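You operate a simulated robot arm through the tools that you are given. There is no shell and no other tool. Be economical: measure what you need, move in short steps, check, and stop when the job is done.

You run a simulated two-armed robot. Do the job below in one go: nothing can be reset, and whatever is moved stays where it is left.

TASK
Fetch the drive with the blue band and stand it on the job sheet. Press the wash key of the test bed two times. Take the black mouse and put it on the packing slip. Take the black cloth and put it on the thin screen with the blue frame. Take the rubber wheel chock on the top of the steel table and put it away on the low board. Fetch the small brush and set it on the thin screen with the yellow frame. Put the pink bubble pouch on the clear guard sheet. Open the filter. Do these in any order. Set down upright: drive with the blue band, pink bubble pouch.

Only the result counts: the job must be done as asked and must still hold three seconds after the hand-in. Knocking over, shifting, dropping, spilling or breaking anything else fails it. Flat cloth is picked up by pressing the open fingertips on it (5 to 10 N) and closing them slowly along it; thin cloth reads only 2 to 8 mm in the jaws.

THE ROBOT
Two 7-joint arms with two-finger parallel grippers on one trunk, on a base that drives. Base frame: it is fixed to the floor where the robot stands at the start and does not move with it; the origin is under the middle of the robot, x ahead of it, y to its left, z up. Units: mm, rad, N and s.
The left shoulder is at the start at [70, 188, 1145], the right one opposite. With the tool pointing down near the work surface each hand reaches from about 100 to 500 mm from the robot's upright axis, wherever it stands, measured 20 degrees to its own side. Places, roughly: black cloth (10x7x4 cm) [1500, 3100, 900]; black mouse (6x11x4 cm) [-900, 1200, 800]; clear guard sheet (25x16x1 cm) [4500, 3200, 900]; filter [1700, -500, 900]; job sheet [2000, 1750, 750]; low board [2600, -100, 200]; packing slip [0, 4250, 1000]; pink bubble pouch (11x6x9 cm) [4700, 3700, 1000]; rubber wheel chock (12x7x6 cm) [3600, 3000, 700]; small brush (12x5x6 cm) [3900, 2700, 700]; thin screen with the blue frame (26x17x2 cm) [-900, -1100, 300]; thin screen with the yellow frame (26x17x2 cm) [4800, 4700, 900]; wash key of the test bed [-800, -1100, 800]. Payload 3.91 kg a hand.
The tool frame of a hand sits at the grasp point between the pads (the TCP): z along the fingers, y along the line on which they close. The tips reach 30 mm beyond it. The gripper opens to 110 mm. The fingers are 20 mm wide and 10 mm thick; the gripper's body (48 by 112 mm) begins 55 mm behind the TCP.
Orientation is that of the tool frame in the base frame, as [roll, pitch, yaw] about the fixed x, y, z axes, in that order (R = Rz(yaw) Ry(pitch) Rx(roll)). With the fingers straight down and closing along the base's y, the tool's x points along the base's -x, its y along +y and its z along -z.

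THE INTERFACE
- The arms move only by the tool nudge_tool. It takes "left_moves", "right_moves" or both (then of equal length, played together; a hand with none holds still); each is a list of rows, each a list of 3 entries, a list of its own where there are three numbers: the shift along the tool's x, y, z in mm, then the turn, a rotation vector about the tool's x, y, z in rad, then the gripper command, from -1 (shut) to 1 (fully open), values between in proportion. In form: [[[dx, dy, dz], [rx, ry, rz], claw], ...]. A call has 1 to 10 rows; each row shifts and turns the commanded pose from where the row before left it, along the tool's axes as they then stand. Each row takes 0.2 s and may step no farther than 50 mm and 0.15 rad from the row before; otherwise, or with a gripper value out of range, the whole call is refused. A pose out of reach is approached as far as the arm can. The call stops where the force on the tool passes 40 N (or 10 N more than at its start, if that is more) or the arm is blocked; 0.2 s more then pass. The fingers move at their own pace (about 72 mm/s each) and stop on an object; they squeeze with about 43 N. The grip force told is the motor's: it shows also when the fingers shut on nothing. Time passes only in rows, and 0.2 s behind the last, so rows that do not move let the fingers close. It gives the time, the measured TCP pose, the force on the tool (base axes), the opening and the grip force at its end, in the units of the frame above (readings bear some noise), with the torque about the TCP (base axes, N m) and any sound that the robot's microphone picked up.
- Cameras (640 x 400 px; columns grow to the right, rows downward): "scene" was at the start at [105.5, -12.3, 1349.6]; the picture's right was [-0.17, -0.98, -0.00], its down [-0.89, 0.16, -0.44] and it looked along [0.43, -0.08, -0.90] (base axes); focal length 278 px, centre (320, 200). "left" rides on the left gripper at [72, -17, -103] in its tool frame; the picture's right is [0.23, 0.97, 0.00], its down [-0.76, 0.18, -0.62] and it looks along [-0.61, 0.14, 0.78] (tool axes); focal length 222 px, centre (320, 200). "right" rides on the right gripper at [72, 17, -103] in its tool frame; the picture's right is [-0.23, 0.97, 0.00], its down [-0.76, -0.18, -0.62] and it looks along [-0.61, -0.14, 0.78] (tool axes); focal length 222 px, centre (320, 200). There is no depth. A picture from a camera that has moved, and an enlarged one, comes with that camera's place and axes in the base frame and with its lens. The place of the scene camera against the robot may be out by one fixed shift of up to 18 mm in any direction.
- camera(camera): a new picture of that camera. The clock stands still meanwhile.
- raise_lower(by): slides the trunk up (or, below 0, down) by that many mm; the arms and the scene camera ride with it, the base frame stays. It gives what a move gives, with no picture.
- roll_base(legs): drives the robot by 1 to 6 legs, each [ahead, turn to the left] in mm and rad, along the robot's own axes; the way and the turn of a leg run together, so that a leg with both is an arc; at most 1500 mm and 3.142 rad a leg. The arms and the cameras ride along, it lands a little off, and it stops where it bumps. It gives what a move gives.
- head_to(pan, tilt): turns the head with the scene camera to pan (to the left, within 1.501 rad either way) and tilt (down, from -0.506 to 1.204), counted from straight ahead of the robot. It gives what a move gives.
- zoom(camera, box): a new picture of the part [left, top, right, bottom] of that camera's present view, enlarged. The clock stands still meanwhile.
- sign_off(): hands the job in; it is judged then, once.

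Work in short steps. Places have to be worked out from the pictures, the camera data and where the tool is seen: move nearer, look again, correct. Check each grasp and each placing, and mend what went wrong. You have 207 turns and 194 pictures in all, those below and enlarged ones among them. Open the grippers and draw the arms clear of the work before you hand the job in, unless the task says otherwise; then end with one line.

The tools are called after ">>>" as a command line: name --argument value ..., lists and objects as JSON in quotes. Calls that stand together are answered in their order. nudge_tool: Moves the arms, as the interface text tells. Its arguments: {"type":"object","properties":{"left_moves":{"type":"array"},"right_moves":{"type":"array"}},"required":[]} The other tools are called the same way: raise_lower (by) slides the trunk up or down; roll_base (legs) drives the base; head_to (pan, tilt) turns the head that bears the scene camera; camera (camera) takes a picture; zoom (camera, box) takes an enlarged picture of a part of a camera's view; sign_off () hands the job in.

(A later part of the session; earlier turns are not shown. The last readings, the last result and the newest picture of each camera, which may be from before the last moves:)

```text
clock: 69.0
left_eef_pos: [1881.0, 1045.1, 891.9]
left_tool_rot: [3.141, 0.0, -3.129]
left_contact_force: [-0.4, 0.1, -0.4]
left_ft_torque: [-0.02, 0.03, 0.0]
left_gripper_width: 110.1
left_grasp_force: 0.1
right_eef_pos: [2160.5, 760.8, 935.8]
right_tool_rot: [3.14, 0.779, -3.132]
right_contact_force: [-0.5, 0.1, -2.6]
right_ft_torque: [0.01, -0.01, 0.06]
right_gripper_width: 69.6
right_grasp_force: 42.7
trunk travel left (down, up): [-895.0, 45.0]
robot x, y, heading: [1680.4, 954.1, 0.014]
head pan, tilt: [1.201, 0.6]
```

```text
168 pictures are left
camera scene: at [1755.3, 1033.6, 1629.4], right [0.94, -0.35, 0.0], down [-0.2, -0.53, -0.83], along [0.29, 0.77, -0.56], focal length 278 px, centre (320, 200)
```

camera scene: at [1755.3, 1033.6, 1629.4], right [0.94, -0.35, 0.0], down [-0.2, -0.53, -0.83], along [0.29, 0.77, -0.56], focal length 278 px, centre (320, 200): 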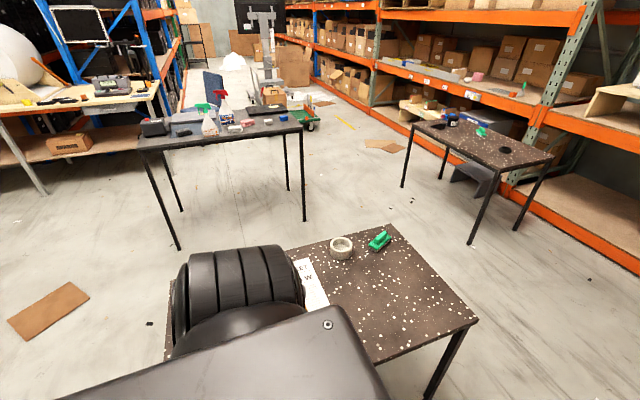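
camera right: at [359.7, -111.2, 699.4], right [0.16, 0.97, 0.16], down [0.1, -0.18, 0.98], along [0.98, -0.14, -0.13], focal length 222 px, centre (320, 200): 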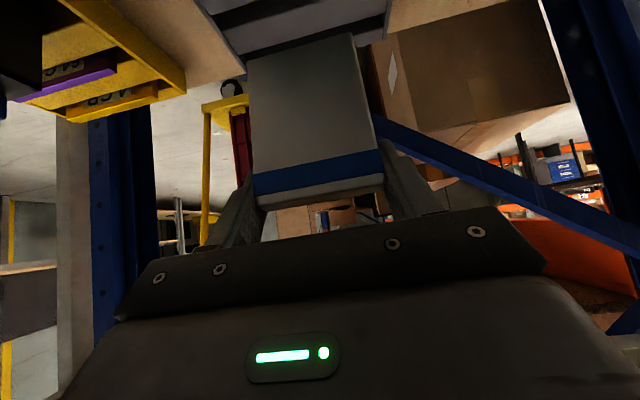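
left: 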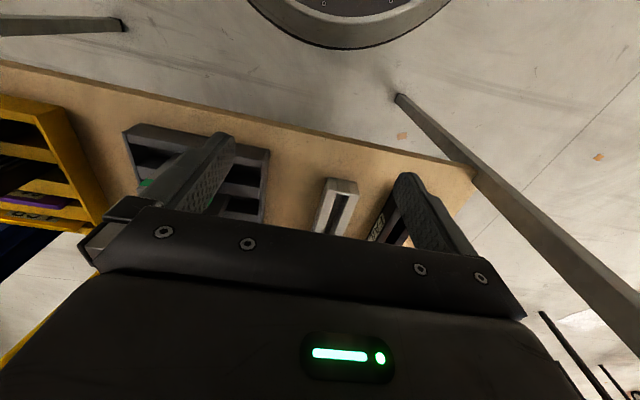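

The height triangulates to roughly z≈715–730 for this table. I turn to face the table and look at the sheet from above.

>>> roll_base --legs '[[0, 1.557]]'

>>> head_to --pan -0.2 --tilt 0.9

>>> camera --camera "scene"

>>> camera --camera "right"

```text
clock: 73.3
left_eef_pos: [1583.8, 1151.2, 891.3]
left_tool_rot: [-3.141, 0.001, -1.545]
left_contact_force: [0.3, -1.0, -0.2]
left_ft_torque: [-0.03, 0.03, 0.03]
left_gripper_width: 110.3
left_grasp_force: 0.0
right_eef_pos: [1864.3, 1434.4, 936.6]
right_tool_rot: [3.141, 0.777, -1.547]
right_contact_force: [0.0, 1.3, -0.5]
right_ft_torque: [0.03, -0.02, -0.03]
right_gripper_width: 69.5
right_grasp_force: 43.2
trunk travel left (down, up): [-895.0, 45.0]
robot x, y, heading: [1680.0, 950.9, 1.598]
head pan, tilt: [1.201, 0.6]
```

```text
clock: 74.8
left_eef_pos: [1584.8, 1152.1, 892.6]
left_tool_rot: [3.141, 0.0, -1.546]
left_contact_force: [0.3, 0.5, -0.2]
left_ft_torque: [-0.01, -0.01, -0.03]
left_gripper_width: 110.2
left_grasp_force: 0.1
right_eef_pos: [1864.7, 1433.8, 936.6]
right_tool_rot: [3.139, 0.779, -1.548]
right_contact_force: [0.1, -0.5, -1.6]
right_ft_torque: [-0.03, 0.01, -0.02]
right_gripper_width: 69.4
right_grasp_force: 43.3
trunk travel left (down, up): [-895.0, 45.0]
robot x, y, heading: [1681.1, 952.5, 1.591]
head pan, tilt: [-0.201, 0.901]
```

```text
167 pictures are left
camera scene: at [1686.0, 1074.9, 1604.6], right [0.98, -0.17, 0.0], down [-0.14, -0.77, -0.62], along [0.11, 0.61, -0.78], focal length 278 px, centre (320, 200)
```

scene: 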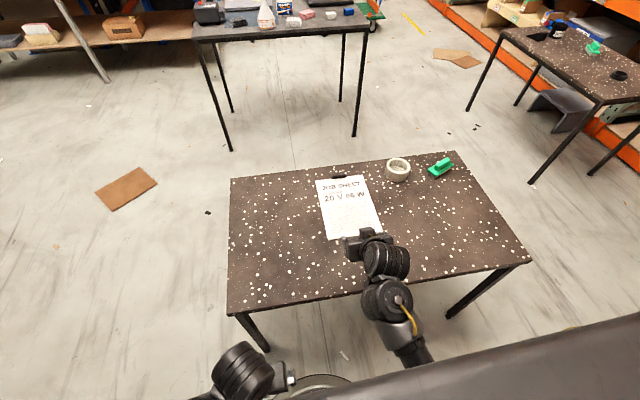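

```text
166 pictures are left
camera right: at [1849.8, 1308.7, 959.2], right [-0.98, 0.14, 0.16], down [0.18, 0.11, 0.98], along [0.12, 0.98, -0.13], focal length 222 px, centre (320, 200)
```

right: 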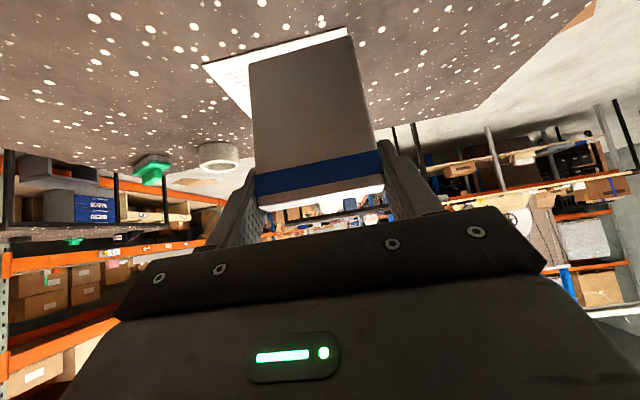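

The sheet is at x≈1911, y 1581–1874, top z≈710. At this height the arm can reach farther, so I extend the hand over the near part of the sheet and set the tilt back to 0.65, which makes the drive upright.

>>> nudge_tool --right_moves '[[[-29, -9, 28], [0, 0.026, 0], -1], [[-29, -9, 27], [0, 0.026, 0], -1], [[-30, -9, 26], [0, 0.026, 0], -1], [[-30, -9, 25], [0, 0.026, 0], -1], [[-31, -9, 25], [0, 0.025, 0], -1], [[0, 0, 0], [0, 0, 0], -1]]'

>>> camera --camera "right"

>>> camera --camera "scene"

```text
clock: 76.2
left_eef_pos: [1584.5, 1151.5, 890.5]
left_tool_rot: [3.141, 0.002, -1.547]
left_contact_force: [0.7, -0.1, -0.1]
left_ft_torque: [0.0, -0.01, 0.04]
left_gripper_width: 109.9
left_grasp_force: 0.0
right_eef_pos: [1904.1, 1631.7, 937.9]
right_tool_rot: [3.141, 0.652, -1.547]
right_contact_force: [0.2, 0.0, -1.4]
right_ft_torque: [0.04, 0.03, 0.01]
right_gripper_width: 69.4
right_grasp_force: 42.9
trunk travel left (down, up): [-895.0, 45.0]
robot x, y, heading: [1678.4, 949.7, 1.593]
head pan, tilt: [-0.201, 0.901]
```

```text
165 pictures are left
camera right: at [1890.9, 1509.5, 975.9], right [-0.98, 0.16, 0.14], down [0.17, 0.23, 0.96], along [0.12, 0.96, -0.26], focal length 222 px, centre (320, 200)
```

right: 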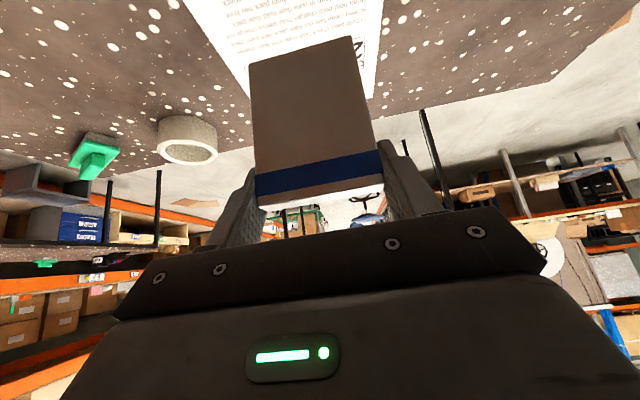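

```text
164 pictures are left
camera scene: at [1686.0, 1073.6, 1604.7], right [0.98, -0.17, 0.0], down [-0.14, -0.77, -0.62], along [0.11, 0.61, -0.78], focal length 278 px, centre (320, 200)
```

scene: 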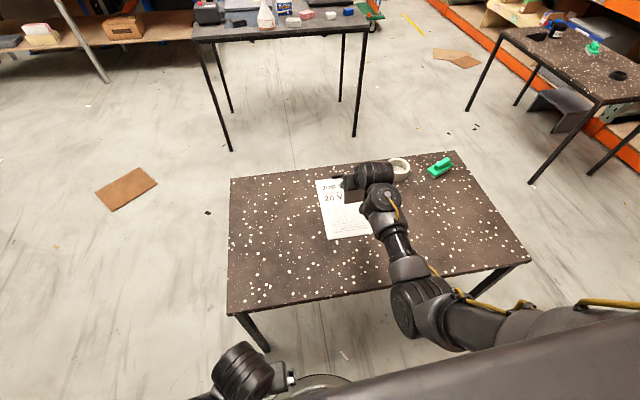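

Reached (1904,1632) with the drive upright over the sheet. I lower 95 mm.

>>> nudge_tool --right_moves '[[[14.5, 0, 19], [0, 0, 0], -1], [[14.5, 0, 19], [0, 0, 0], -1], [[14.5, 0, 19], [0, 0, 0], -1], [[14.5, 0, 19], [0, 0, 0], -1], [[0, 0, 0], [0, 0, 0], -1]]'

>>> camera --camera "right"

```text
clock: 77.4
left_eef_pos: [1584.2, 1151.7, 891.2]
left_tool_rot: [3.14, 0.001, -1.546]
left_contact_force: [0.2, 0.4, -0.8]
left_ft_torque: [0.0, -0.03, 0.0]
left_gripper_width: 110.1
left_grasp_force: 0.1
right_eef_pos: [1902.9, 1633.3, 844.2]
right_tool_rot: [3.139, 0.651, -1.548]
right_contact_force: [0.0, -0.8, -1.9]
right_ft_torque: [-0.01, -0.03, -0.01]
right_gripper_width: 69.4
right_grasp_force: 42.9
trunk travel left (down, up): [-895.0, 45.0]
robot x, y, heading: [1682.2, 948.2, 1.597]
head pan, tilt: [-0.201, 0.901]
```

```text
163 pictures are left
camera right: at [1889.3, 1510.9, 881.1], right [-0.98, 0.16, 0.14], down [0.17, 0.23, 0.96], along [0.12, 0.96, -0.26], focal length 222 px, centre (320, 200)
```

right: 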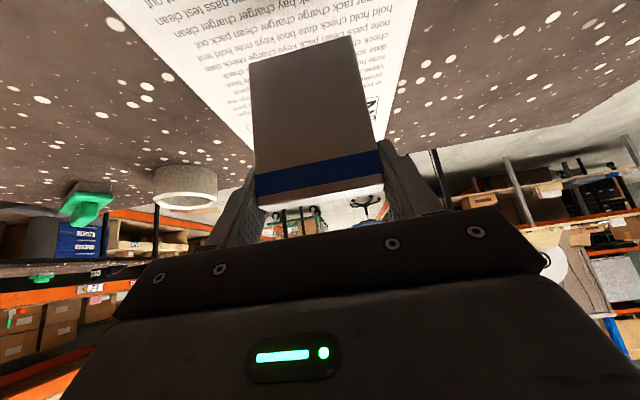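

Now 4 mm rows until the force tells of contact.

>>> nudge_tool --right_moves '[[[3, 0, 4], [0, 0, 0], -1], [[3, 0, 4], [0, 0, 0], -1], [[3, 0, 4], [0, 0, 0], -1], [[3, 0, 4], [0, 0, 0], -1], [[2, 0, 2.5], [0, 0, 0], -1], [[2, 0, 2.5], [0, 0, 0], -1]]'

```text
clock: 78.8
left_eef_pos: [1583.7, 1151.2, 891.3]
left_tool_rot: [3.141, 0.0, -1.546]
left_contact_force: [-0.3, 0.5, -0.3]
left_ft_torque: [0.03, 0.03, 0.0]
left_gripper_width: 109.8
left_grasp_force: 0.1
right_eef_pos: [1903.3, 1634.7, 814.1]
right_tool_rot: [3.14, 0.649, -1.547]
right_contact_force: [0.8, -0.5, -1.6]
right_ft_torque: [0.01, -0.01, -0.04]
right_gripper_width: 69.5
right_grasp_force: 43.2
trunk travel left (down, up): [-895.0, 45.0]
robot x, y, heading: [1677.9, 952.3, 1.599]
head pan, tilt: [-0.201, 0.901]
```

Not yet touching at TCP z=814. I go on in 3 mm rows.

>>> nudge_tool --right_moves '[[[1.9, 0, 2.4], [0, 0, 0], -1], [[1.9, 0, 2.4], [0, 0, 0], -1], [[1.9, 0, 2.4], [0, 0, 0], -1], [[1.9, 0, 2.4], [0, 0, 0], -1], [[1.9, 0, 2.4], [0, 0, 0], -1]]'

>>> camera --camera "right"

```text
clock: 80.0
left_eef_pos: [1583.6, 1150.9, 891.6]
left_tool_rot: [3.14, 0.001, -1.547]
left_contact_force: [0.0, 1.1, 0.4]
left_ft_torque: [0.01, -0.03, 0.0]
left_gripper_width: 110.1
left_grasp_force: 0.0
right_eef_pos: [1904.1, 1633.4, 801.3]
right_tool_rot: [3.139, 0.651, -1.546]
right_contact_force: [0.6, -0.2, -1.4]
right_ft_torque: [-0.02, 0.02, 0.01]
right_gripper_width: 69.5
right_grasp_force: 43.7
trunk travel left (down, up): [-895.0, 45.0]
robot x, y, heading: [1677.4, 946.3, 1.594]
head pan, tilt: [-0.201, 0.901]
```

```text
162 pictures are left
camera right: at [1889.9, 1511.3, 838.9], right [-0.98, 0.16, 0.14], down [0.17, 0.23, 0.96], along [0.12, 0.96, -0.26], focal length 222 px, centre (320, 200)
```

right: 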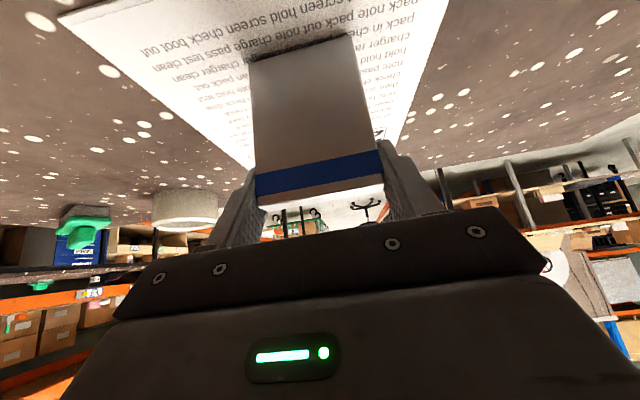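

Close to the sheet (shadow at the bottom). Further down in small rows.

>>> nudge_tool --right_moves '[[[1.8, 0, 2.4], [0, 0, 0], -1], [[1.8, 0, 2.4], [0, 0, 0], -1], [[1.8, 0, 2.4], [0, 0, 0], -1], [[1.8, 0, 2.4], [0, 0, 0], -1], [[1.8, 0, 2.4], [0, 0, 0], -1], [[1.8, 0, 2.4], [0, 0, 0], -1]]'

```text
clock: 81.4
left_eef_pos: [1583.4, 1149.8, 892.4]
left_tool_rot: [3.141, 0.004, -1.547]
left_contact_force: [0.5, 0.5, -0.3]
left_ft_torque: [0.01, 0.01, 0.02]
left_gripper_width: 110.1
left_grasp_force: 0.1
right_eef_pos: [1903.3, 1633.7, 788.1]
right_tool_rot: [3.14, 0.658, -1.544]
right_contact_force: [1.6, 3.2, 29.2]
right_ft_torque: [0.17, -0.12, -0.04]
right_gripper_width: 69.5
right_grasp_force: 43.0
trunk travel left (down, up): [-895.0, 45.0]
robot x, y, heading: [1681.5, 951.8, 1.594]
head pan, tilt: [-0.201, 0.901]
```

Contact at 29 N. I ease 1 mm, open, and draw the hand back along its axis.

>>> nudge_tool --right_moves '[[[-0.6, 0, -0.8], [0, 0, 0], -1], [[0, 0, 0], [0, 0, 0], -0.2], [[0, 0, 0], [0, 0, 0], 0.4], [[0, 0, 0], [0, 0, 0], 1], [[0, 0, 0], [0, 0, 0], 1], [[0, 0, -20], [0, 0, 0], 1], [[0, 0, -30], [0, 0, 0], 1], [[0, 0, -40], [0, 0, 0], 1]]'

>>> camera --camera "right"

```text
clock: 83.2
left_eef_pos: [1584.1, 1151.5, 892.3]
left_tool_rot: [3.141, 0.003, -1.548]
left_contact_force: [0.6, 0.1, -0.1]
left_ft_torque: [0.01, 0.01, -0.01]
left_gripper_width: 109.8
left_grasp_force: 0.0
right_eef_pos: [1904.7, 1577.9, 854.7]
right_tool_rot: [3.139, 0.65, -1.546]
right_contact_force: [-0.2, -1.0, 0.9]
right_ft_torque: [0.0, 0.01, 0.01]
right_gripper_width: 110.2
right_grasp_force: 0.1
trunk travel left (down, up): [-895.0, 45.0]
robot x, y, heading: [1677.9, 949.5, 1.597]
head pan, tilt: [-0.201, 0.901]
```

```text
161 pictures are left
camera right: at [1890.5, 1457.2, 893.2], right [-0.98, 0.16, 0.14], down [0.17, 0.23, 0.96], along [0.12, 0.96, -0.25], focal length 222 px, centre (320, 200)
```

right: 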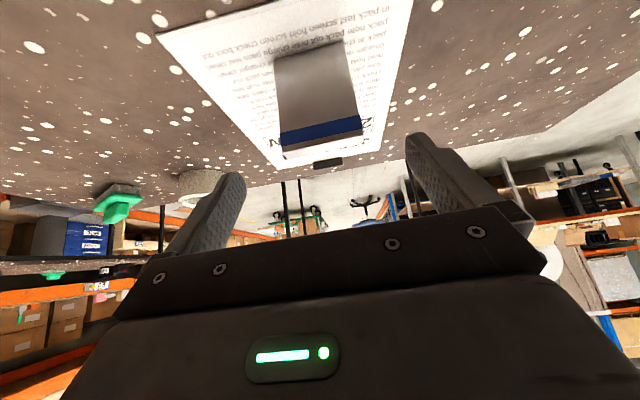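

The drive stands upright on the sheet. I retract the arm, back off, and go round the east side toward the steel table.

>>> nudge_tool --right_moves '[[[24, 0, -35], [0, 0, 0], 1], [[30, 0, -25], [0, 0, 0], 1], [[30, 0, -25], [0, 0, 0], 1], [[30, 0, -25], [0, 0, 0], 1], [[30, 0, -10], [0, 0, 0], 1]]'

>>> roll_base --legs '[[-150, 0], [0, -1.59], [1250, 0], [0, 0.9]]'

>>> head_to --pan 0 --tilt 0.35

>>> camera --camera "scene"

```text
clock: 84.4
left_eef_pos: [1584.5, 1151.5, 891.6]
left_tool_rot: [3.141, 0.0, -1.548]
left_contact_force: [0.0, -0.2, -0.5]
left_ft_torque: [0.0, 0.02, 0.0]
left_gripper_width: 109.9
left_grasp_force: 0.0
right_eef_pos: [1910.9, 1392.4, 863.7]
right_tool_rot: [3.139, 0.651, -1.545]
right_contact_force: [0.2, -0.3, 0.5]
right_ft_torque: [0.02, -0.05, 0.01]
right_gripper_width: 110.1
right_grasp_force: 0.1
trunk travel left (down, up): [-895.0, 45.0]
robot x, y, heading: [1682.4, 952.2, 1.596]
head pan, tilt: [-0.201, 0.901]
```

```text
clock: 97.8
left_eef_pos: [2973.8, 1023.3, 891.7]
left_tool_rot: [3.141, -0.001, -2.238]
left_contact_force: [0.3, 0.0, -0.4]
left_ft_torque: [-0.01, 0.02, 0.0]
left_gripper_width: 109.9
left_grasp_force: 0.1
right_eef_pos: [3378.3, 1000.8, 864.1]
right_tool_rot: [-3.141, 0.649, -2.24]
right_contact_force: [0.0, 0.5, -0.2]
right_ft_torque: [0.0, 0.02, -0.01]
right_gripper_width: 110.2
right_grasp_force: 0.1
trunk travel left (down, up): [-895.0, 45.0]
robot x, y, heading: [2910.7, 808.1, 0.908]
head pan, tilt: [-0.201, 0.901]
```

```text
clock: 98.8
left_eef_pos: [2973.7, 1022.6, 890.4]
left_tool_rot: [-3.14, 0.0, -2.238]
left_contact_force: [-0.4, 0.5, 0.3]
left_ft_torque: [-0.02, 0.01, 0.0]
left_gripper_width: 110.1
left_grasp_force: 0.1
right_eef_pos: [3377.1, 1001.4, 862.5]
right_tool_rot: [3.139, 0.649, -2.238]
right_contact_force: [0.5, -0.1, 0.7]
right_ft_torque: [-0.02, 0.01, 0.03]
right_gripper_width: 110.2
right_grasp_force: 0.1
trunk travel left (down, up): [-895.0, 45.0]
robot x, y, heading: [2919.8, 806.4, 0.901]
head pan, tilt: [0.0, 0.351]
```

```text
160 pictures are left
camera scene: at [3001.8, 919.1, 1652.1], right [0.79, -0.62, 0.0], down [-0.21, -0.27, -0.94], along [0.58, 0.74, -0.34], focal length 278 px, centre (320, 200)
```

scene: 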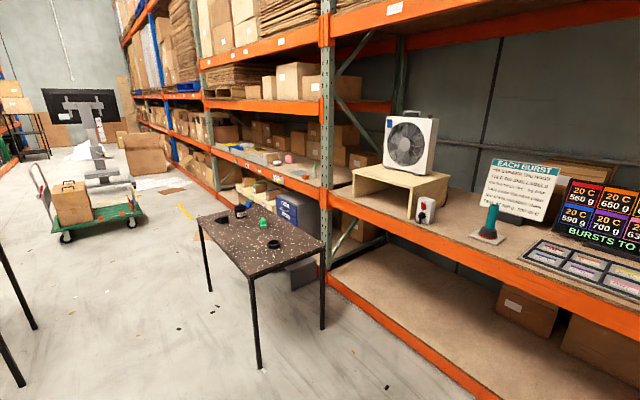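

The steel table ahead carries a few small things. I zoom in to tell them apart.

>>> zoom --camera "scene" --box '[180, 180, 340, 290]'

>>> zoom --camera "scene" --box '[120, 120, 340, 230]'

```text
3.64 times, centred on (260, 235) of scene
camera zoom: at [3001.8, 919.1, 1652.1], right [0.79, -0.62, 0.0], down [-0.21, -0.27, -0.94], along [0.58, 0.74, -0.34], focal length 1012 px, centre (538, 73)
```

zoom: 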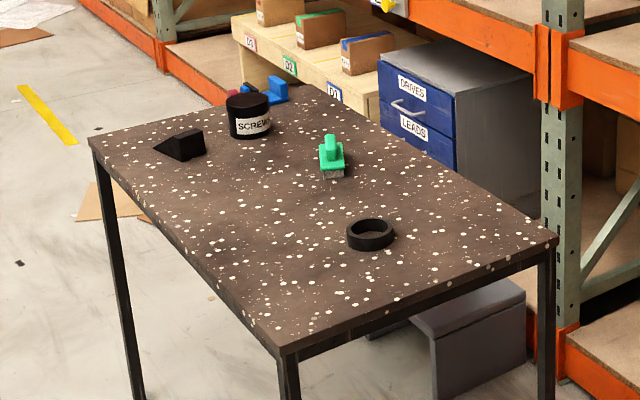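

```text
2.91 times, centred on (230, 175) of scene
camera zoom: at [3001.8, 919.1, 1652.1], right [0.79, -0.62, 0.0], down [-0.21, -0.27, -0.94], along [0.58, 0.74, -0.34], focal length 810 px, centre (582, 273)
```

zoom: 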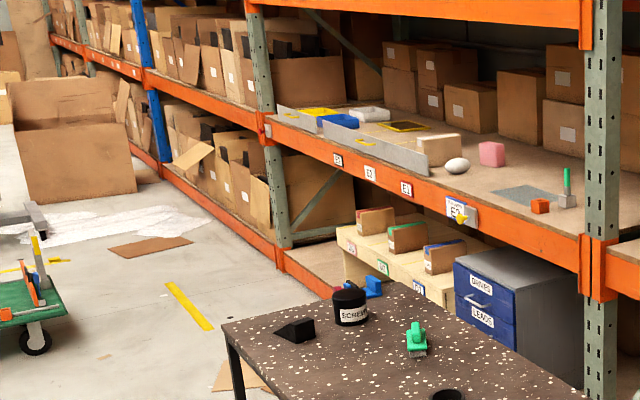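

Chock (black wedge) ≈(3651,3025), brush (green) ≈(3878,2722), on the steel table x 3515–4088, y 2205–3233. I drive along its west side and face it.

>>> roll_base --legs '[[0, 0.67], [1000, 0], [1030, 0], [0, -1.571]]'

>>> head_to --pan 0 --tilt 0.75

>>> camera --camera "scene"

```text
clock: 114.5
left_eef_pos: [3132.5, 2917.7, 892.1]
left_tool_rot: [3.141, 0.0, 3.116]
left_contact_force: [0.8, -1.0, -0.9]
left_ft_torque: [0.02, 0.02, -0.02]
left_gripper_width: 110.0
left_grasp_force: 0.0
right_eef_pos: [3357.6, 2580.9, 863.5]
right_tool_rot: [3.14, 0.649, 3.114]
right_contact_force: [0.1, 0.2, 1.1]
right_ft_torque: [0.03, 0.0, 0.01]
right_gripper_width: 110.0
right_grasp_force: 0.0
trunk travel left (down, up): [-895.0, 45.0]
robot x, y, heading: [2931.7, 2830.6, -0.03]
head pan, tilt: [0.0, 0.351]
```

```text
clock: 115.4
left_eef_pos: [3132.6, 2918.2, 892.2]
left_tool_rot: [-3.141, 0.001, 3.117]
left_contact_force: [0.0, 1.0, -0.9]
left_ft_torque: [0.01, 0.01, 0.01]
left_gripper_width: 110.0
left_grasp_force: 0.1
right_eef_pos: [3357.9, 2578.8, 863.2]
right_tool_rot: [-3.141, 0.649, 3.117]
right_contact_force: [0.7, 0.0, 0.6]
right_ft_torque: [-0.01, 0.0, 0.02]
right_gripper_width: 110.0
right_grasp_force: 0.1
trunk travel left (down, up): [-895.0, 45.0]
robot x, y, heading: [2930.4, 2833.7, -0.026]
head pan, tilt: [0.0, 0.75]
```

```text
157 pictures are left
camera scene: at [3055.6, 2827.4, 1616.6], right [-0.03, -1.0, 0.0], down [-0.68, 0.02, -0.73], along [0.73, -0.02, -0.68], focal length 278 px, centre (320, 200)
```

scene: 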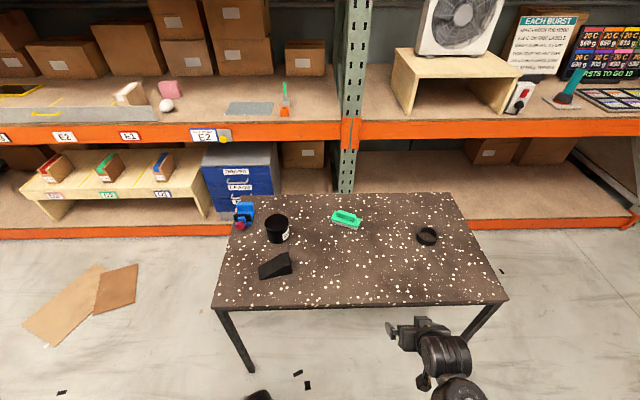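

I zoom for the chock's and brush's orientation.

>>> zoom --camera "scene" --box '[230, 190, 390, 290]'

```text
4.00 times, centred on (310, 240) of scene
camera zoom: at [3055.6, 2827.4, 1616.6], right [-0.03, -1.0, 0.0], down [-0.68, 0.02, -0.73], along [0.73, -0.02, -0.68], focal length 1114 px, centre (360, 40)
```

zoom: 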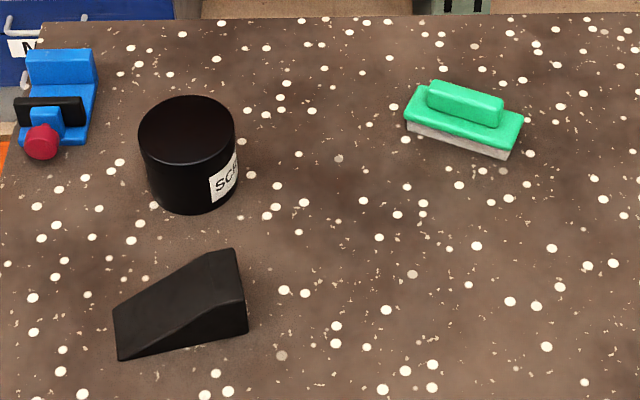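

Brush: centre ≈(3892,2691), long axis at 68° . Chock: centre ≈(3659,2985), tall end toward −y. I roll up to the table, then turn the hands so the fingers close across the widths.

>>> roll_base --legs '[[0, 0.028], [250, 0]]'

>>> nudge_tool --left_moves '[[[-20, 8, 0], [0, 0, 0.134], 1], [[-20, 8, 0], [0, 0, 0.134], 1], [[-15, 10, 0], [0, 0, 0.134], 1], [[-15, 10, 0], [0, 0, 0.134], 1], [[-10, 10, 0], [0, 0, 0.134], 1], [[-10, 10, 0], [0, 0, 0.134], 1], [[0, 10, 0], [0, 0, 0.134], 1], [[0, 10, 0], [0, 0, 0.134], 1], [[0, 10, 0], [0, 0, 0.134], 1], [[0, 0, 0], [0, 0, 0.134], 1]]'

```text
clock: 117.6
left_eef_pos: [3381.5, 2923.3, 891.2]
left_tool_rot: [-3.141, 0.0, -3.139]
left_contact_force: [0.0, -0.5, 0.1]
left_ft_torque: [0.0, -0.01, -0.03]
left_gripper_width: 109.9
left_grasp_force: 0.1
right_eef_pos: [3615.6, 2590.9, 862.9]
right_tool_rot: [-3.14, 0.651, -3.141]
right_contact_force: [0.2, 0.4, 0.1]
right_ft_torque: [0.01, -0.01, -0.01]
right_gripper_width: 110.0
right_grasp_force: 0.0
trunk travel left (down, up): [-895.0, 45.0]
robot x, y, heading: [3179.0, 2833.3, -0.002]
head pan, tilt: [0.0, 0.75]
```

```text
clock: 118.5
left_eef_pos: [3448.6, 2942.2, 892.2]
left_tool_rot: [-3.14, 0.009, 2.701]
left_contact_force: [7.1, -8.4, -18.1]
left_ft_torque: [0.52, -0.6, 0.48]
left_gripper_width: 110.1
left_grasp_force: 0.0
right_eef_pos: [3615.4, 2591.3, 863.8]
right_tool_rot: [-3.142, 0.651, 3.141]
right_contact_force: [-0.5, -0.5, -0.3]
right_ft_torque: [-0.03, -0.04, 0.01]
right_gripper_width: 109.9
right_grasp_force: 0.0
trunk travel left (down, up): [-895.0, 45.0]
robot x, y, heading: [3180.6, 2831.5, 0.005]
head pan, tilt: [0.0, 0.75]
stopped in row 4 (left hand): the force on the tool passed its limit (the readings are from after the stop); the commanded pose is now the measured one
```

Something touched when turning so close to the chest. I extend the left hand forward and down first, then turn on.

>>> nudge_tool --left_moves '[[[-36, 17, 12], [0, 0, 0], 1], [[-36, 17, 12], [0, 0, 0], 1], [[-36, 17, 12], [0, 0, 0], 1], [[-36, 17, 0], [0, 0, 0], 1], [[0, 0, 0], [0, 0, 0.14], 1], [[0, 0, 0], [0, 0, 0.14], 1], [[0, 0, 0], [0, 0, 0.14], 1], [[0, 0, 0], [0, 0, 0.14], 1]]'

```text
clock: 118.8
left_eef_pos: [3455.7, 2942.8, 888.6]
left_tool_rot: [-3.139, 0.007, 2.716]
left_contact_force: [1.8, -3.7, -7.1]
left_ft_torque: [0.2, -0.19, 0.16]
left_gripper_width: 110.1
left_grasp_force: 0.0
right_eef_pos: [3615.6, 2592.4, 863.0]
right_tool_rot: [3.14, 0.647, -3.141]
right_contact_force: [0.4, -0.4, -0.1]
right_ft_torque: [-0.04, 0.01, -0.01]
right_gripper_width: 110.1
right_grasp_force: 0.1
trunk travel left (down, up): [-895.0, 45.0]
robot x, y, heading: [3179.3, 2833.3, 0.004]
head pan, tilt: [0.0, 0.75]
stopped in row 1 (left hand): the force on the tool passed its limit (the readings are from after the stop); the commanded pose is now the measured one
```

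The force pushes it down, so I move down first.

>>> nudge_tool --left_moves '[[[-4, -4, 15], [0, 0, 0], 1], [[-8, -4, 20], [0, 0, 0], 1], [[-15, 0, 20], [0, 0, 0], 1], [[-30, 10, 0], [0, 0, 0], 1], [[-36, 17, 0], [0, 0, 0], 1], [[-36, 17, 0], [0, 0, 0], 1]]'

>>> camera --camera "left"

```text
clock: 120.2
left_eef_pos: [3590.3, 2921.3, 834.6]
left_tool_rot: [-3.139, 0.005, 2.715]
left_contact_force: [0.1, 0.0, 0.0]
left_ft_torque: [0.02, 0.02, 0.02]
left_gripper_width: 110.0
left_grasp_force: 0.0
right_eef_pos: [3616.0, 2592.3, 862.4]
right_tool_rot: [-3.14, 0.648, 3.14]
right_contact_force: [0.4, -0.7, -0.6]
right_ft_torque: [-0.02, -0.01, 0.0]
right_gripper_width: 110.4
right_grasp_force: 0.1
trunk travel left (down, up): [-895.0, 45.0]
robot x, y, heading: [3182.9, 2830.9, 0.003]
head pan, tilt: [0.0, 0.75]
```

```text
155 pictures are left
camera left: at [3517.4, 2937.5, 937.2], right [0.2, 0.98, 0.0], down [0.76, -0.15, 0.63], along [0.61, -0.13, -0.78], focal length 222 px, centre (320, 200)
```

left: 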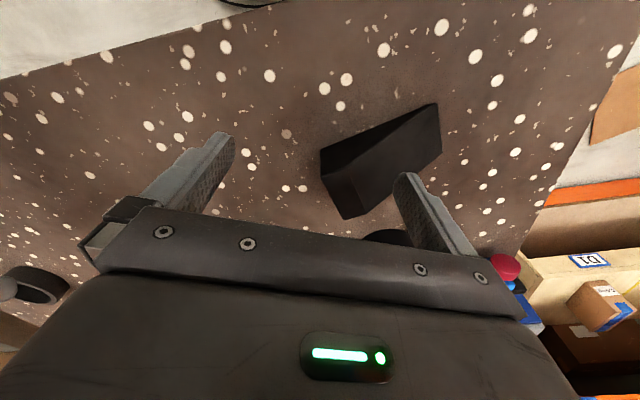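

Free. I shift above the chock and turn the hand to close across it.

>>> nudge_tool --left_moves '[[[-24, 36, 0], [0, 0, 0], 1], [[-24, 36, 0], [0, 0, 0], 1], [[0, 0, 0], [0, 0, 0.131], 1], [[0, 0, 0], [0, 0, 0.131], 1], [[0, 0, 0], [0, 0, 0.131], 1], [[0, 0, 0], [0, 0, 0.131], 1], [[0, 0, 0], [0, 0, 0.131], 1], [[0, 0, 0], [0, 0, 0.131], 1], [[0, 0, 0], [0, 0, 0.131], 1]]'

>>> camera --camera "left"

>>> camera --camera "scene"

```text
clock: 122.2
left_eef_pos: [3660.4, 2965.9, 834.1]
left_tool_rot: [3.138, 0.007, 1.797]
left_contact_force: [-0.6, 0.5, 0.3]
left_ft_torque: [-0.02, -0.03, 0.01]
left_gripper_width: 109.9
left_grasp_force: 0.0
right_eef_pos: [3615.0, 2592.6, 861.7]
right_tool_rot: [-3.141, 0.649, -3.138]
right_contact_force: [-0.6, -1.2, 0.3]
right_ft_torque: [0.0, -0.01, 0.01]
right_gripper_width: 110.0
right_grasp_force: 0.1
trunk travel left (down, up): [-895.0, 45.0]
robot x, y, heading: [3182.3, 2830.7, 0.002]
head pan, tilt: [0.0, 0.75]
```

```text
154 pictures are left
camera left: at [3629.4, 3035.1, 937.8], right [0.9, 0.44, 0.0], down [0.34, -0.7, 0.63], along [0.28, -0.56, -0.78], focal length 222 px, centre (320, 200)
```

left: 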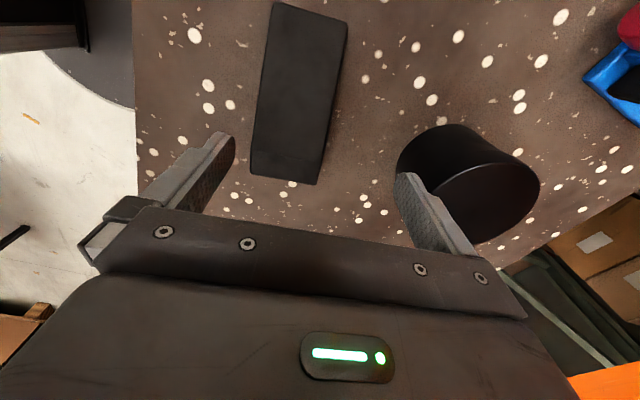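

```text
153 pictures are left
camera scene: at [3307.1, 2831.5, 1616.5], right [0.0, -1.0, 0.0], down [-0.68, 0.0, -0.73], along [0.73, 0.0, -0.68], focal length 278 px, centre (320, 200)
```

scene: 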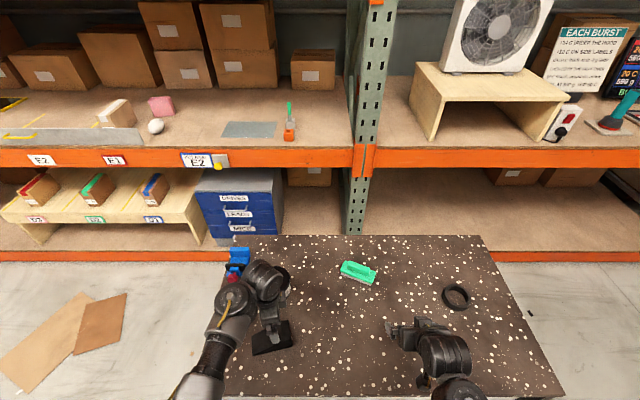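

The hand camera puts the chock axis about 20 mm toward the robot from the TCP. I shift by that and descend 55 mm, then look.

>>> nudge_tool --left_moves '[[[0, -20, 0], [0, 0, 0], 1], [[0, 0, 30], [0, 0, 0], 1], [[0, 0, 25], [0, 0, 0], 1], [[0, 0, 0], [0, 0, 0], 1]]'

>>> camera --camera "left"

```text
clock: 123.2
left_eef_pos: [3642.2, 2961.0, 778.9]
left_tool_rot: [3.137, 0.007, 1.799]
left_contact_force: [-0.2, 0.4, 0.3]
left_ft_torque: [-0.01, 0.0, 0.03]
left_gripper_width: 110.0
left_grasp_force: 0.1
right_eef_pos: [3614.8, 2590.5, 863.0]
right_tool_rot: [3.139, 0.649, 3.141]
right_contact_force: [-0.2, 0.5, 0.3]
right_ft_torque: [0.01, 0.03, 0.01]
right_gripper_width: 110.0
right_grasp_force: 0.1
trunk travel left (down, up): [-895.0, 45.0]
robot x, y, heading: [3176.6, 2830.3, 0.001]
head pan, tilt: [0.0, 0.75]
```

```text
152 pictures are left
camera left: at [3609.2, 3029.0, 882.2], right [0.9, 0.44, 0.0], down [0.34, -0.7, 0.63], along [0.28, -0.56, -0.78], focal length 222 px, centre (320, 200)
```

left: 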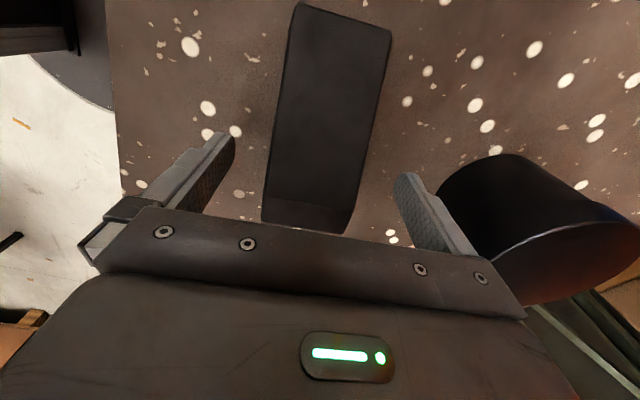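

The fingers straddle the chock. I descend 38 mm more and close.

>>> nudge_tool --left_moves '[[[0, 0, 20], [0, 0, 0], 1], [[0, 0, 10], [0, 0, 0], 1], [[0, 0, 8], [0, 0, 0], 1], [[0, 0, 0], [0, 0, 0], 0.3], [[0, 0, 0], [0, 0, 0], 0], [[0, 0, 0], [0, 0, 0], -0.5], [[0, 0, 0], [0, 0, 0], -1], [[0, 0, 0], [0, 0, 0], -1]]'

>>> camera --camera "left"

```text
clock: 123.9
left_eef_pos: [3640.4, 2962.5, 749.7]
left_tool_rot: [3.137, 0.004, 1.796]
left_contact_force: [-12.7, 1.7, 25.0]
left_ft_torque: [-0.06, 1.8, 0.0]
left_gripper_width: 110.1
left_grasp_force: 0.2
right_eef_pos: [3612.6, 2591.6, 864.2]
right_tool_rot: [3.141, 0.651, -3.141]
right_contact_force: [0.6, 0.9, 0.3]
right_ft_torque: [0.04, 0.02, 0.02]
right_gripper_width: 110.1
right_grasp_force: 0.0
trunk travel left (down, up): [-895.0, 45.0]
robot x, y, heading: [3178.0, 2834.1, -0.004]
head pan, tilt: [0.0, 0.75]
stopped in row 3 (left hand): the force on the tool passed its limit (the readings are from after the stop); the commanded pose is now the measured one
```

```text
151 pictures are left
camera left: at [3609.0, 3029.6, 853.9], right [0.9, 0.44, 0.0], down [0.34, -0.7, 0.63], along [0.28, -0.56, -0.78], focal length 222 px, centre (320, 200)
```

left: 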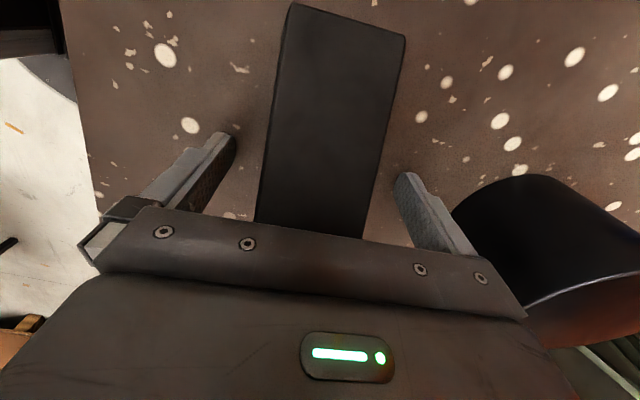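

The finger touched the table: its top is at z≈720. I rise 3 mm and close on the chock.

>>> nudge_tool --left_moves '[[[0, 0, -3], [0, 0, 0], 1], [[0, 0, 0], [0, 0, 0], 0.4], [[0, 0, 0], [0, 0, 0], 0.1], [[0, 0, 0], [0, 0, 0], -0.3], [[0, 0, 0], [0, 0, 0], -1], [[0, 0, 0], [0, 0, 0], -1]]'

```text
clock: 125.3
left_eef_pos: [3643.5, 2960.6, 751.8]
left_tool_rot: [3.138, 0.005, 1.797]
left_contact_force: [-2.8, -1.7, 1.3]
left_ft_torque: [-0.14, 0.23, -0.03]
left_gripper_width: 59.8
left_grasp_force: 42.7
right_eef_pos: [3615.0, 2591.1, 864.1]
right_tool_rot: [3.141, 0.65, -3.139]
right_contact_force: [-0.9, 0.4, -0.7]
right_ft_torque: [0.03, 0.0, -0.01]
right_gripper_width: 110.1
right_grasp_force: 0.0
trunk travel left (down, up): [-895.0, 45.0]
robot x, y, heading: [3183.3, 2829.2, 0.004]
head pan, tilt: [0.0, 0.75]
```

Gripped at 60 mm. I lift it 110 mm and check.

>>> nudge_tool --left_moves '[[[0, 0, -20], [0, 0, 0], -1], [[0, 0, -30], [0, 0, 0], -1], [[0, 0, -30], [0, 0, 0], -1], [[0, 0, -30], [0, 0, 0], -1]]'

>>> camera --camera "scene"

```text
clock: 126.3
left_eef_pos: [3640.3, 2960.5, 860.4]
left_tool_rot: [3.137, 0.004, 1.798]
left_contact_force: [-0.3, 0.0, -3.0]
left_ft_torque: [0.01, 0.04, -0.01]
left_gripper_width: 59.7
left_grasp_force: 43.5
right_eef_pos: [3615.5, 2590.6, 863.4]
right_tool_rot: [3.139, 0.649, -3.141]
right_contact_force: [-0.5, 0.0, 0.5]
right_ft_torque: [-0.01, -0.01, 0.05]
right_gripper_width: 110.1
right_grasp_force: 0.1
trunk travel left (down, up): [-895.0, 45.0]
robot x, y, heading: [3179.3, 2831.1, 0.0]
head pan, tilt: [0.0, 0.75]
```

```text
150 pictures are left
camera scene: at [3307.0, 2830.8, 1616.5], right [0.0, -1.0, 0.0], down [-0.68, 0.0, -0.73], along [0.73, 0.0, -0.68], focal length 278 px, centre (320, 200)
```

scene: 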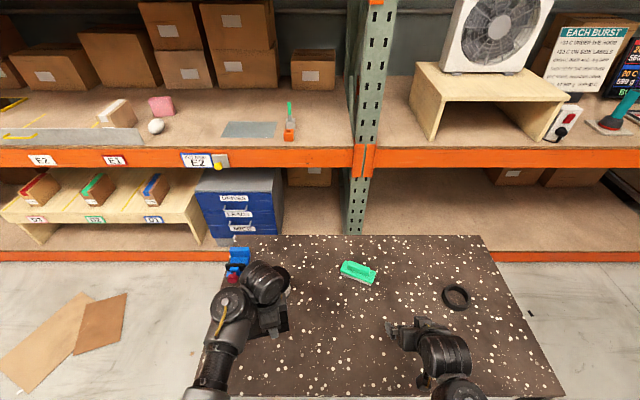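

The chock is held. Next the brush at about (3865,2694): I straighten the right hand while moving it forward above the brush.

>>> nudge_tool --right_moves '[[[-32, 18, 24], [0, 0.13, 0], 1], [[-35, 18, 20], [0, 0.13, 0], 1], [[-37, 18, 15], [0, 0.13, 0], 1], [[-39, 18, 10], [0, 0.13, 0], 1], [[-40, 18, 5], [0, 0.13, 0], 1], [[0, 0, 0], [0, 0, -0.15], 1], [[0, 0, 0], [0, 0, -0.15], 1], [[0, 0, 0], [0, 0, -0.15], 1], [[0, 0, 0], [0, 0, -0.15], 1]]'

```text
clock: 128.3
left_eef_pos: [3641.1, 2961.1, 859.3]
left_tool_rot: [3.137, 0.005, 1.795]
left_contact_force: [0.1, -0.7, -2.8]
left_ft_torque: [-0.02, 0.03, 0.0]
left_gripper_width: 59.8
left_grasp_force: 42.8
right_eef_pos: [3815.7, 2681.2, 863.3]
right_tool_rot: [3.139, -0.001, -2.538]
right_contact_force: [0.0, 0.1, 0.8]
right_ft_torque: [0.02, 0.0, 0.01]
right_gripper_width: 110.1
right_grasp_force: 0.1
trunk travel left (down, up): [-895.0, 45.0]
robot x, y, heading: [3179.5, 2834.6, 0.002]
head pan, tilt: [0.0, 0.75]
```

Going well. I finish the turn and look through the right hand's camera.

>>> nudge_tool --right_moves '[[[0, 0, 0], [0, 0, -0.148], 1], [[0, 0, 0], [0, 0, -0.148], 1], [[0, 0, 0], [0, 0, -0.148], 1], [[0, 0, 0], [0, 0, -0.148], 1], [[0, 0, 0], [0, 0, 0], 1]]'

>>> camera --camera "right"

```text
clock: 129.5
left_eef_pos: [3640.0, 2961.4, 859.6]
left_tool_rot: [3.134, 0.007, 1.797]
left_contact_force: [0.7, -0.2, -3.2]
left_ft_torque: [0.01, -0.04, -0.01]
left_gripper_width: 59.9
left_grasp_force: 42.9
right_eef_pos: [3817.5, 2683.5, 863.0]
right_tool_rot: [3.139, 0.002, -1.945]
right_contact_force: [0.0, 0.8, -0.1]
right_ft_torque: [-0.01, 0.0, 0.0]
right_gripper_width: 110.0
right_grasp_force: 0.0
trunk travel left (down, up): [-895.0, 45.0]
robot x, y, heading: [3177.5, 2834.8, 0.003]
head pan, tilt: [0.0, 0.75]
```

```text
149 pictures are left
camera right: at [3774.3, 2620.0, 966.8], right [-0.82, 0.57, 0.0], down [0.45, 0.64, 0.62], along [0.35, 0.51, -0.78], focal length 222 px, centre (320, 200)
```

right: 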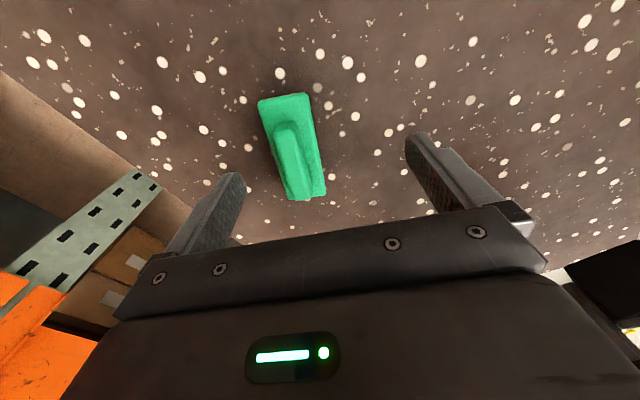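

The brush centre is ≈(3858,2695). I move over it and descend 60 mm, then check alignment.

>>> nudge_tool --right_moves '[[[-26, -34, 0], [0, 0, 0.06], 1], [[0, 0, 30], [0, 0, 0], 1], [[0, 0, 30], [0, 0, 0], 1], [[0, 0, 0], [0, 0, 0], 1]]'

>>> camera --camera "right"

```text
clock: 130.5
left_eef_pos: [3642.6, 2961.6, 859.7]
left_tool_rot: [3.137, 0.006, 1.795]
left_contact_force: [0.3, -0.7, -2.4]
left_ft_torque: [0.0, 0.0, -0.02]
left_gripper_width: 59.8
left_grasp_force: 43.9
right_eef_pos: [3816.2, 2683.8, 818.1]
right_tool_rot: [3.139, -0.001, -2.007]
right_contact_force: [0.3, 0.7, 0.1]
right_ft_torque: [0.01, 0.02, -0.03]
right_gripper_width: 110.2
right_grasp_force: 0.1
right hand out of reach, approached as far as the arm can: row 1, 2, 3
trunk travel left (down, up): [-895.0, 45.0]
robot x, y, heading: [3183.3, 2834.5, 0.006]
head pan, tilt: [0.0, 0.75]
```

```text
148 pictures are left
camera right: at [3770.3, 2624.5, 921.3], right [-0.79, 0.62, 0.0], down [0.49, 0.62, 0.62], along [0.38, 0.49, -0.78], focal length 222 px, centre (320, 200)
```

right: 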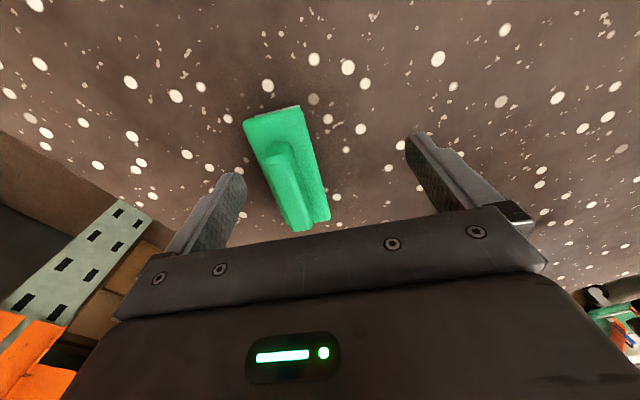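

That was just past the arm's reach. I back the command off a little and roll the base 50 mm nearer.

>>> nudge_tool --right_moves '[[[24, 32, -25], [0, 0, 0], 1], [[0, 0, 0], [0, 0, 0], 1]]'

>>> roll_base --legs '[[52, 0]]'

>>> camera --camera "right"

```text
clock: 131.1
left_eef_pos: [3642.0, 2961.6, 860.0]
left_tool_rot: [3.134, 0.007, 1.798]
left_contact_force: [0.3, 0.1, -3.1]
left_ft_torque: [0.02, 0.01, 0.02]
left_gripper_width: 59.6
left_grasp_force: 42.9
right_eef_pos: [3815.7, 2683.1, 817.3]
right_tool_rot: [3.139, 0.0, -2.009]
right_contact_force: [-0.5, -0.3, -0.2]
right_ft_torque: [0.02, 0.01, 0.06]
right_gripper_width: 109.8
right_grasp_force: 0.1
right hand out of reach, approached as far as the arm can: row 1
trunk travel left (down, up): [-895.0, 45.0]
robot x, y, heading: [3179.4, 2831.2, 0.001]
head pan, tilt: [0.0, 0.75]
```

```text
clock: 132.0
left_eef_pos: [3682.2, 2961.8, 865.6]
left_tool_rot: [3.128, 0.006, 1.797]
left_contact_force: [-1.0, -0.1, -3.1]
left_ft_torque: [0.01, -0.04, 0.0]
left_gripper_width: 59.9
left_grasp_force: 43.0
right_eef_pos: [3860.0, 2684.2, 824.3]
right_tool_rot: [-3.135, 0.006, -2.008]
right_contact_force: [-1.0, 0.2, 1.9]
right_ft_torque: [-0.04, -0.04, -0.02]
right_gripper_width: 110.0
right_grasp_force: 0.1
trunk travel left (down, up): [-895.0, 45.0]
robot x, y, heading: [3231.2, 2832.2, 0.004]
head pan, tilt: [0.0, 0.75]
```

```text
147 pictures are left
camera right: at [3813.2, 2624.8, 927.6], right [-0.79, 0.62, -0.01], down [0.48, 0.62, 0.63], along [0.39, 0.49, -0.78], focal length 222 px, centre (320, 200)
```

right: 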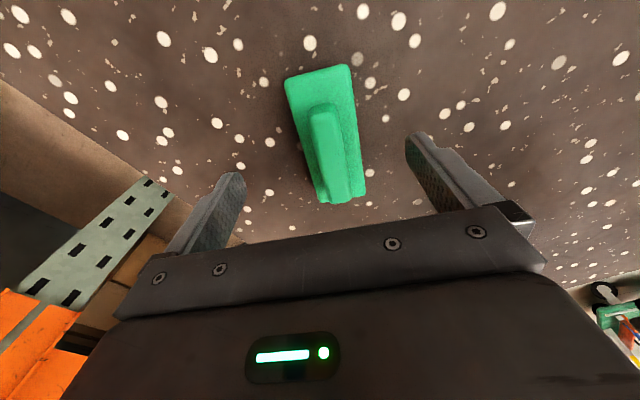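

The hands moved 12 mm less than the base and rose a bit, as if the robot leaned; I wait a moment and read again.

>>> nudge_tool --right_moves '[[[0, 0, 0], [0, 0, 0], 1], [[0, 0, 0], [0, 0, 0], 1]]'

>>> camera --camera "scene"

```text
clock: 132.6
left_eef_pos: [3687.6, 2961.1, 862.5]
left_tool_rot: [3.134, 0.005, 1.797]
left_contact_force: [0.1, 0.6, -3.3]
left_ft_torque: [-0.02, -0.01, -0.02]
left_gripper_width: 59.6
left_grasp_force: 43.0
right_eef_pos: [3863.2, 2684.9, 820.5]
right_tool_rot: [-3.14, 0.0, -2.007]
right_contact_force: [0.7, 0.0, 1.1]
right_ft_torque: [-0.03, -0.06, 0.04]
right_gripper_width: 109.7
right_grasp_force: 0.1
trunk travel left (down, up): [-895.0, 45.0]
robot x, y, heading: [3229.1, 2833.8, 0.006]
head pan, tilt: [0.0, 0.75]
```

```text
146 pictures are left
camera scene: at [3353.2, 2832.0, 1617.0], right [0.0, -1.0, 0.0], down [-0.68, 0.0, -0.73], along [0.73, 0.0, -0.68], focal length 278 px, centre (320, 200)
```

scene: 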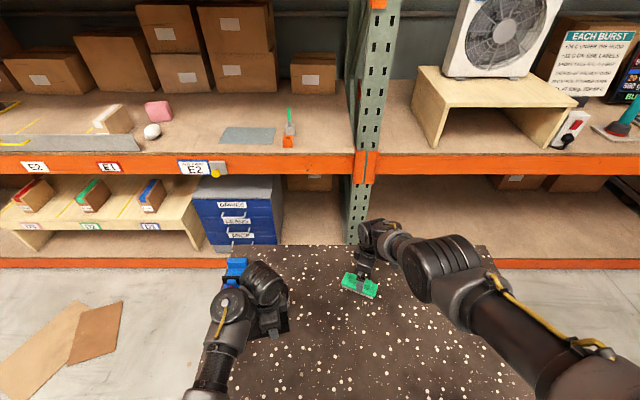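

Just a sway, now settled. I correct 11 mm and descend onto the brush in steps, ending with the tips about 3 mm above the table, and close.

>>> nudge_tool --right_moves '[[[-7, 9, 0], [0, 0, 0], 1], [[0, 0, 20], [0, 0, 0], 1], [[0, 0, 20], [0, 0, 0], 1], [[0, 0, 15], [0, 0, 0], 1], [[0, 0, 9], [0, 0, 0], 1], [[0, 0, 0], [0, 0, 0], 1]]'

>>> camera --camera "right"

```text
clock: 134.0
left_eef_pos: [3690.6, 2961.2, 861.1]
left_tool_rot: [3.135, 0.004, 1.797]
left_contact_force: [0.1, -0.6, -3.0]
left_ft_torque: [-0.02, 0.02, 0.03]
left_gripper_width: 59.9
left_grasp_force: 42.6
right_eef_pos: [3841.4, 2690.8, 780.4]
right_tool_rot: [3.141, -0.002, -2.007]
right_contact_force: [0.0, -0.4, 0.0]
right_ft_torque: [0.0, 0.01, -0.02]
right_gripper_width: 110.1
right_grasp_force: 0.0
right hand out of reach, approached as far as the arm can: row 2, 3, 4, 5
trunk travel left (down, up): [-895.0, 45.0]
robot x, y, heading: [3225.3, 2830.2, 0.002]
head pan, tilt: [0.0, 0.75]
```

```text
145 pictures are left
camera right: at [3794.4, 2631.6, 883.4], right [-0.79, 0.62, 0.0], down [0.48, 0.61, 0.62], along [0.38, 0.49, -0.78], focal length 222 px, centre (320, 200)
```

right: 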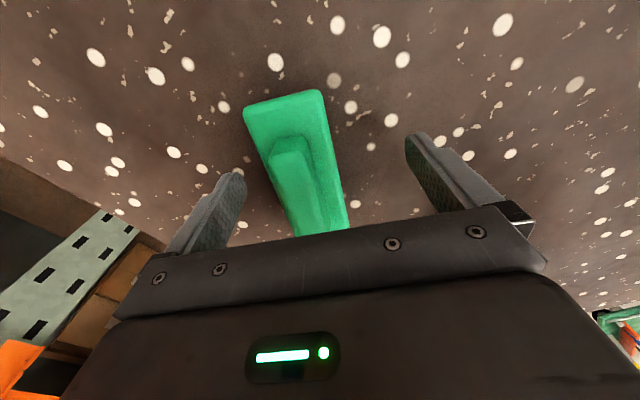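

The arm is too stretched from so high a trunk. I lift the hand's command by 85 mm, lower the trunk 70 mm, and look again.

>>> nudge_tool --right_moves '[[[0, 0, -45], [0, 0, 0], 1], [[0, 0, -40], [0, 0, 0], 1], [[0, 0, 0], [0, 0, 0], 1]]'

>>> raise_lower --by -70

>>> camera --camera "right"

```text
clock: 134.8
left_eef_pos: [3690.4, 2961.6, 860.3]
left_tool_rot: [3.136, 0.005, 1.793]
left_contact_force: [-0.1, 0.6, -3.4]
left_ft_torque: [0.03, 0.0, 0.01]
left_gripper_width: 59.5
left_grasp_force: 43.2
right_eef_pos: [3840.0, 2689.7, 867.0]
right_tool_rot: [3.139, -0.003, -2.008]
right_contact_force: [0.1, -0.4, -0.5]
right_ft_torque: [-0.01, 0.02, -0.02]
right_gripper_width: 110.2
right_grasp_force: 0.0
trunk travel left (down, up): [-895.0, 45.0]
robot x, y, heading: [3227.3, 2831.2, 0.003]
head pan, tilt: [0.0, 0.75]
```

```text
clock: 135.9
left_eef_pos: [3690.4, 2961.4, 791.3]
left_tool_rot: [3.136, 0.006, 1.795]
left_contact_force: [0.0, 0.4, -3.6]
left_ft_torque: [0.0, -0.01, -0.01]
left_gripper_width: 59.7
left_grasp_force: 43.0
right_eef_pos: [3840.0, 2690.6, 796.4]
right_tool_rot: [3.141, -0.002, -2.007]
right_contact_force: [-0.4, 0.2, 0.7]
right_ft_torque: [-0.02, 0.01, -0.01]
right_gripper_width: 109.9
right_grasp_force: 0.1
trunk travel left (down, up): [-825.0, 115.0]
robot x, y, heading: [3232.0, 2831.0, 0.007]
head pan, tilt: [0.0, 0.75]
```

```text
144 pictures are left
camera right: at [3793.9, 2629.8, 899.7], right [-0.79, 0.62, 0.0], down [0.48, 0.61, 0.62], along [0.38, 0.49, -0.78], focal length 222 px, centre (320, 200)
```

right: 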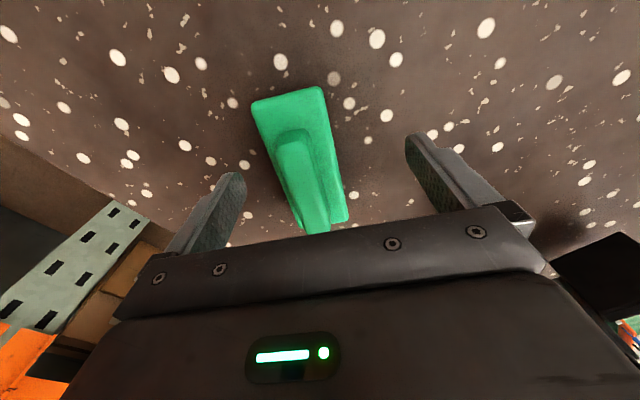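

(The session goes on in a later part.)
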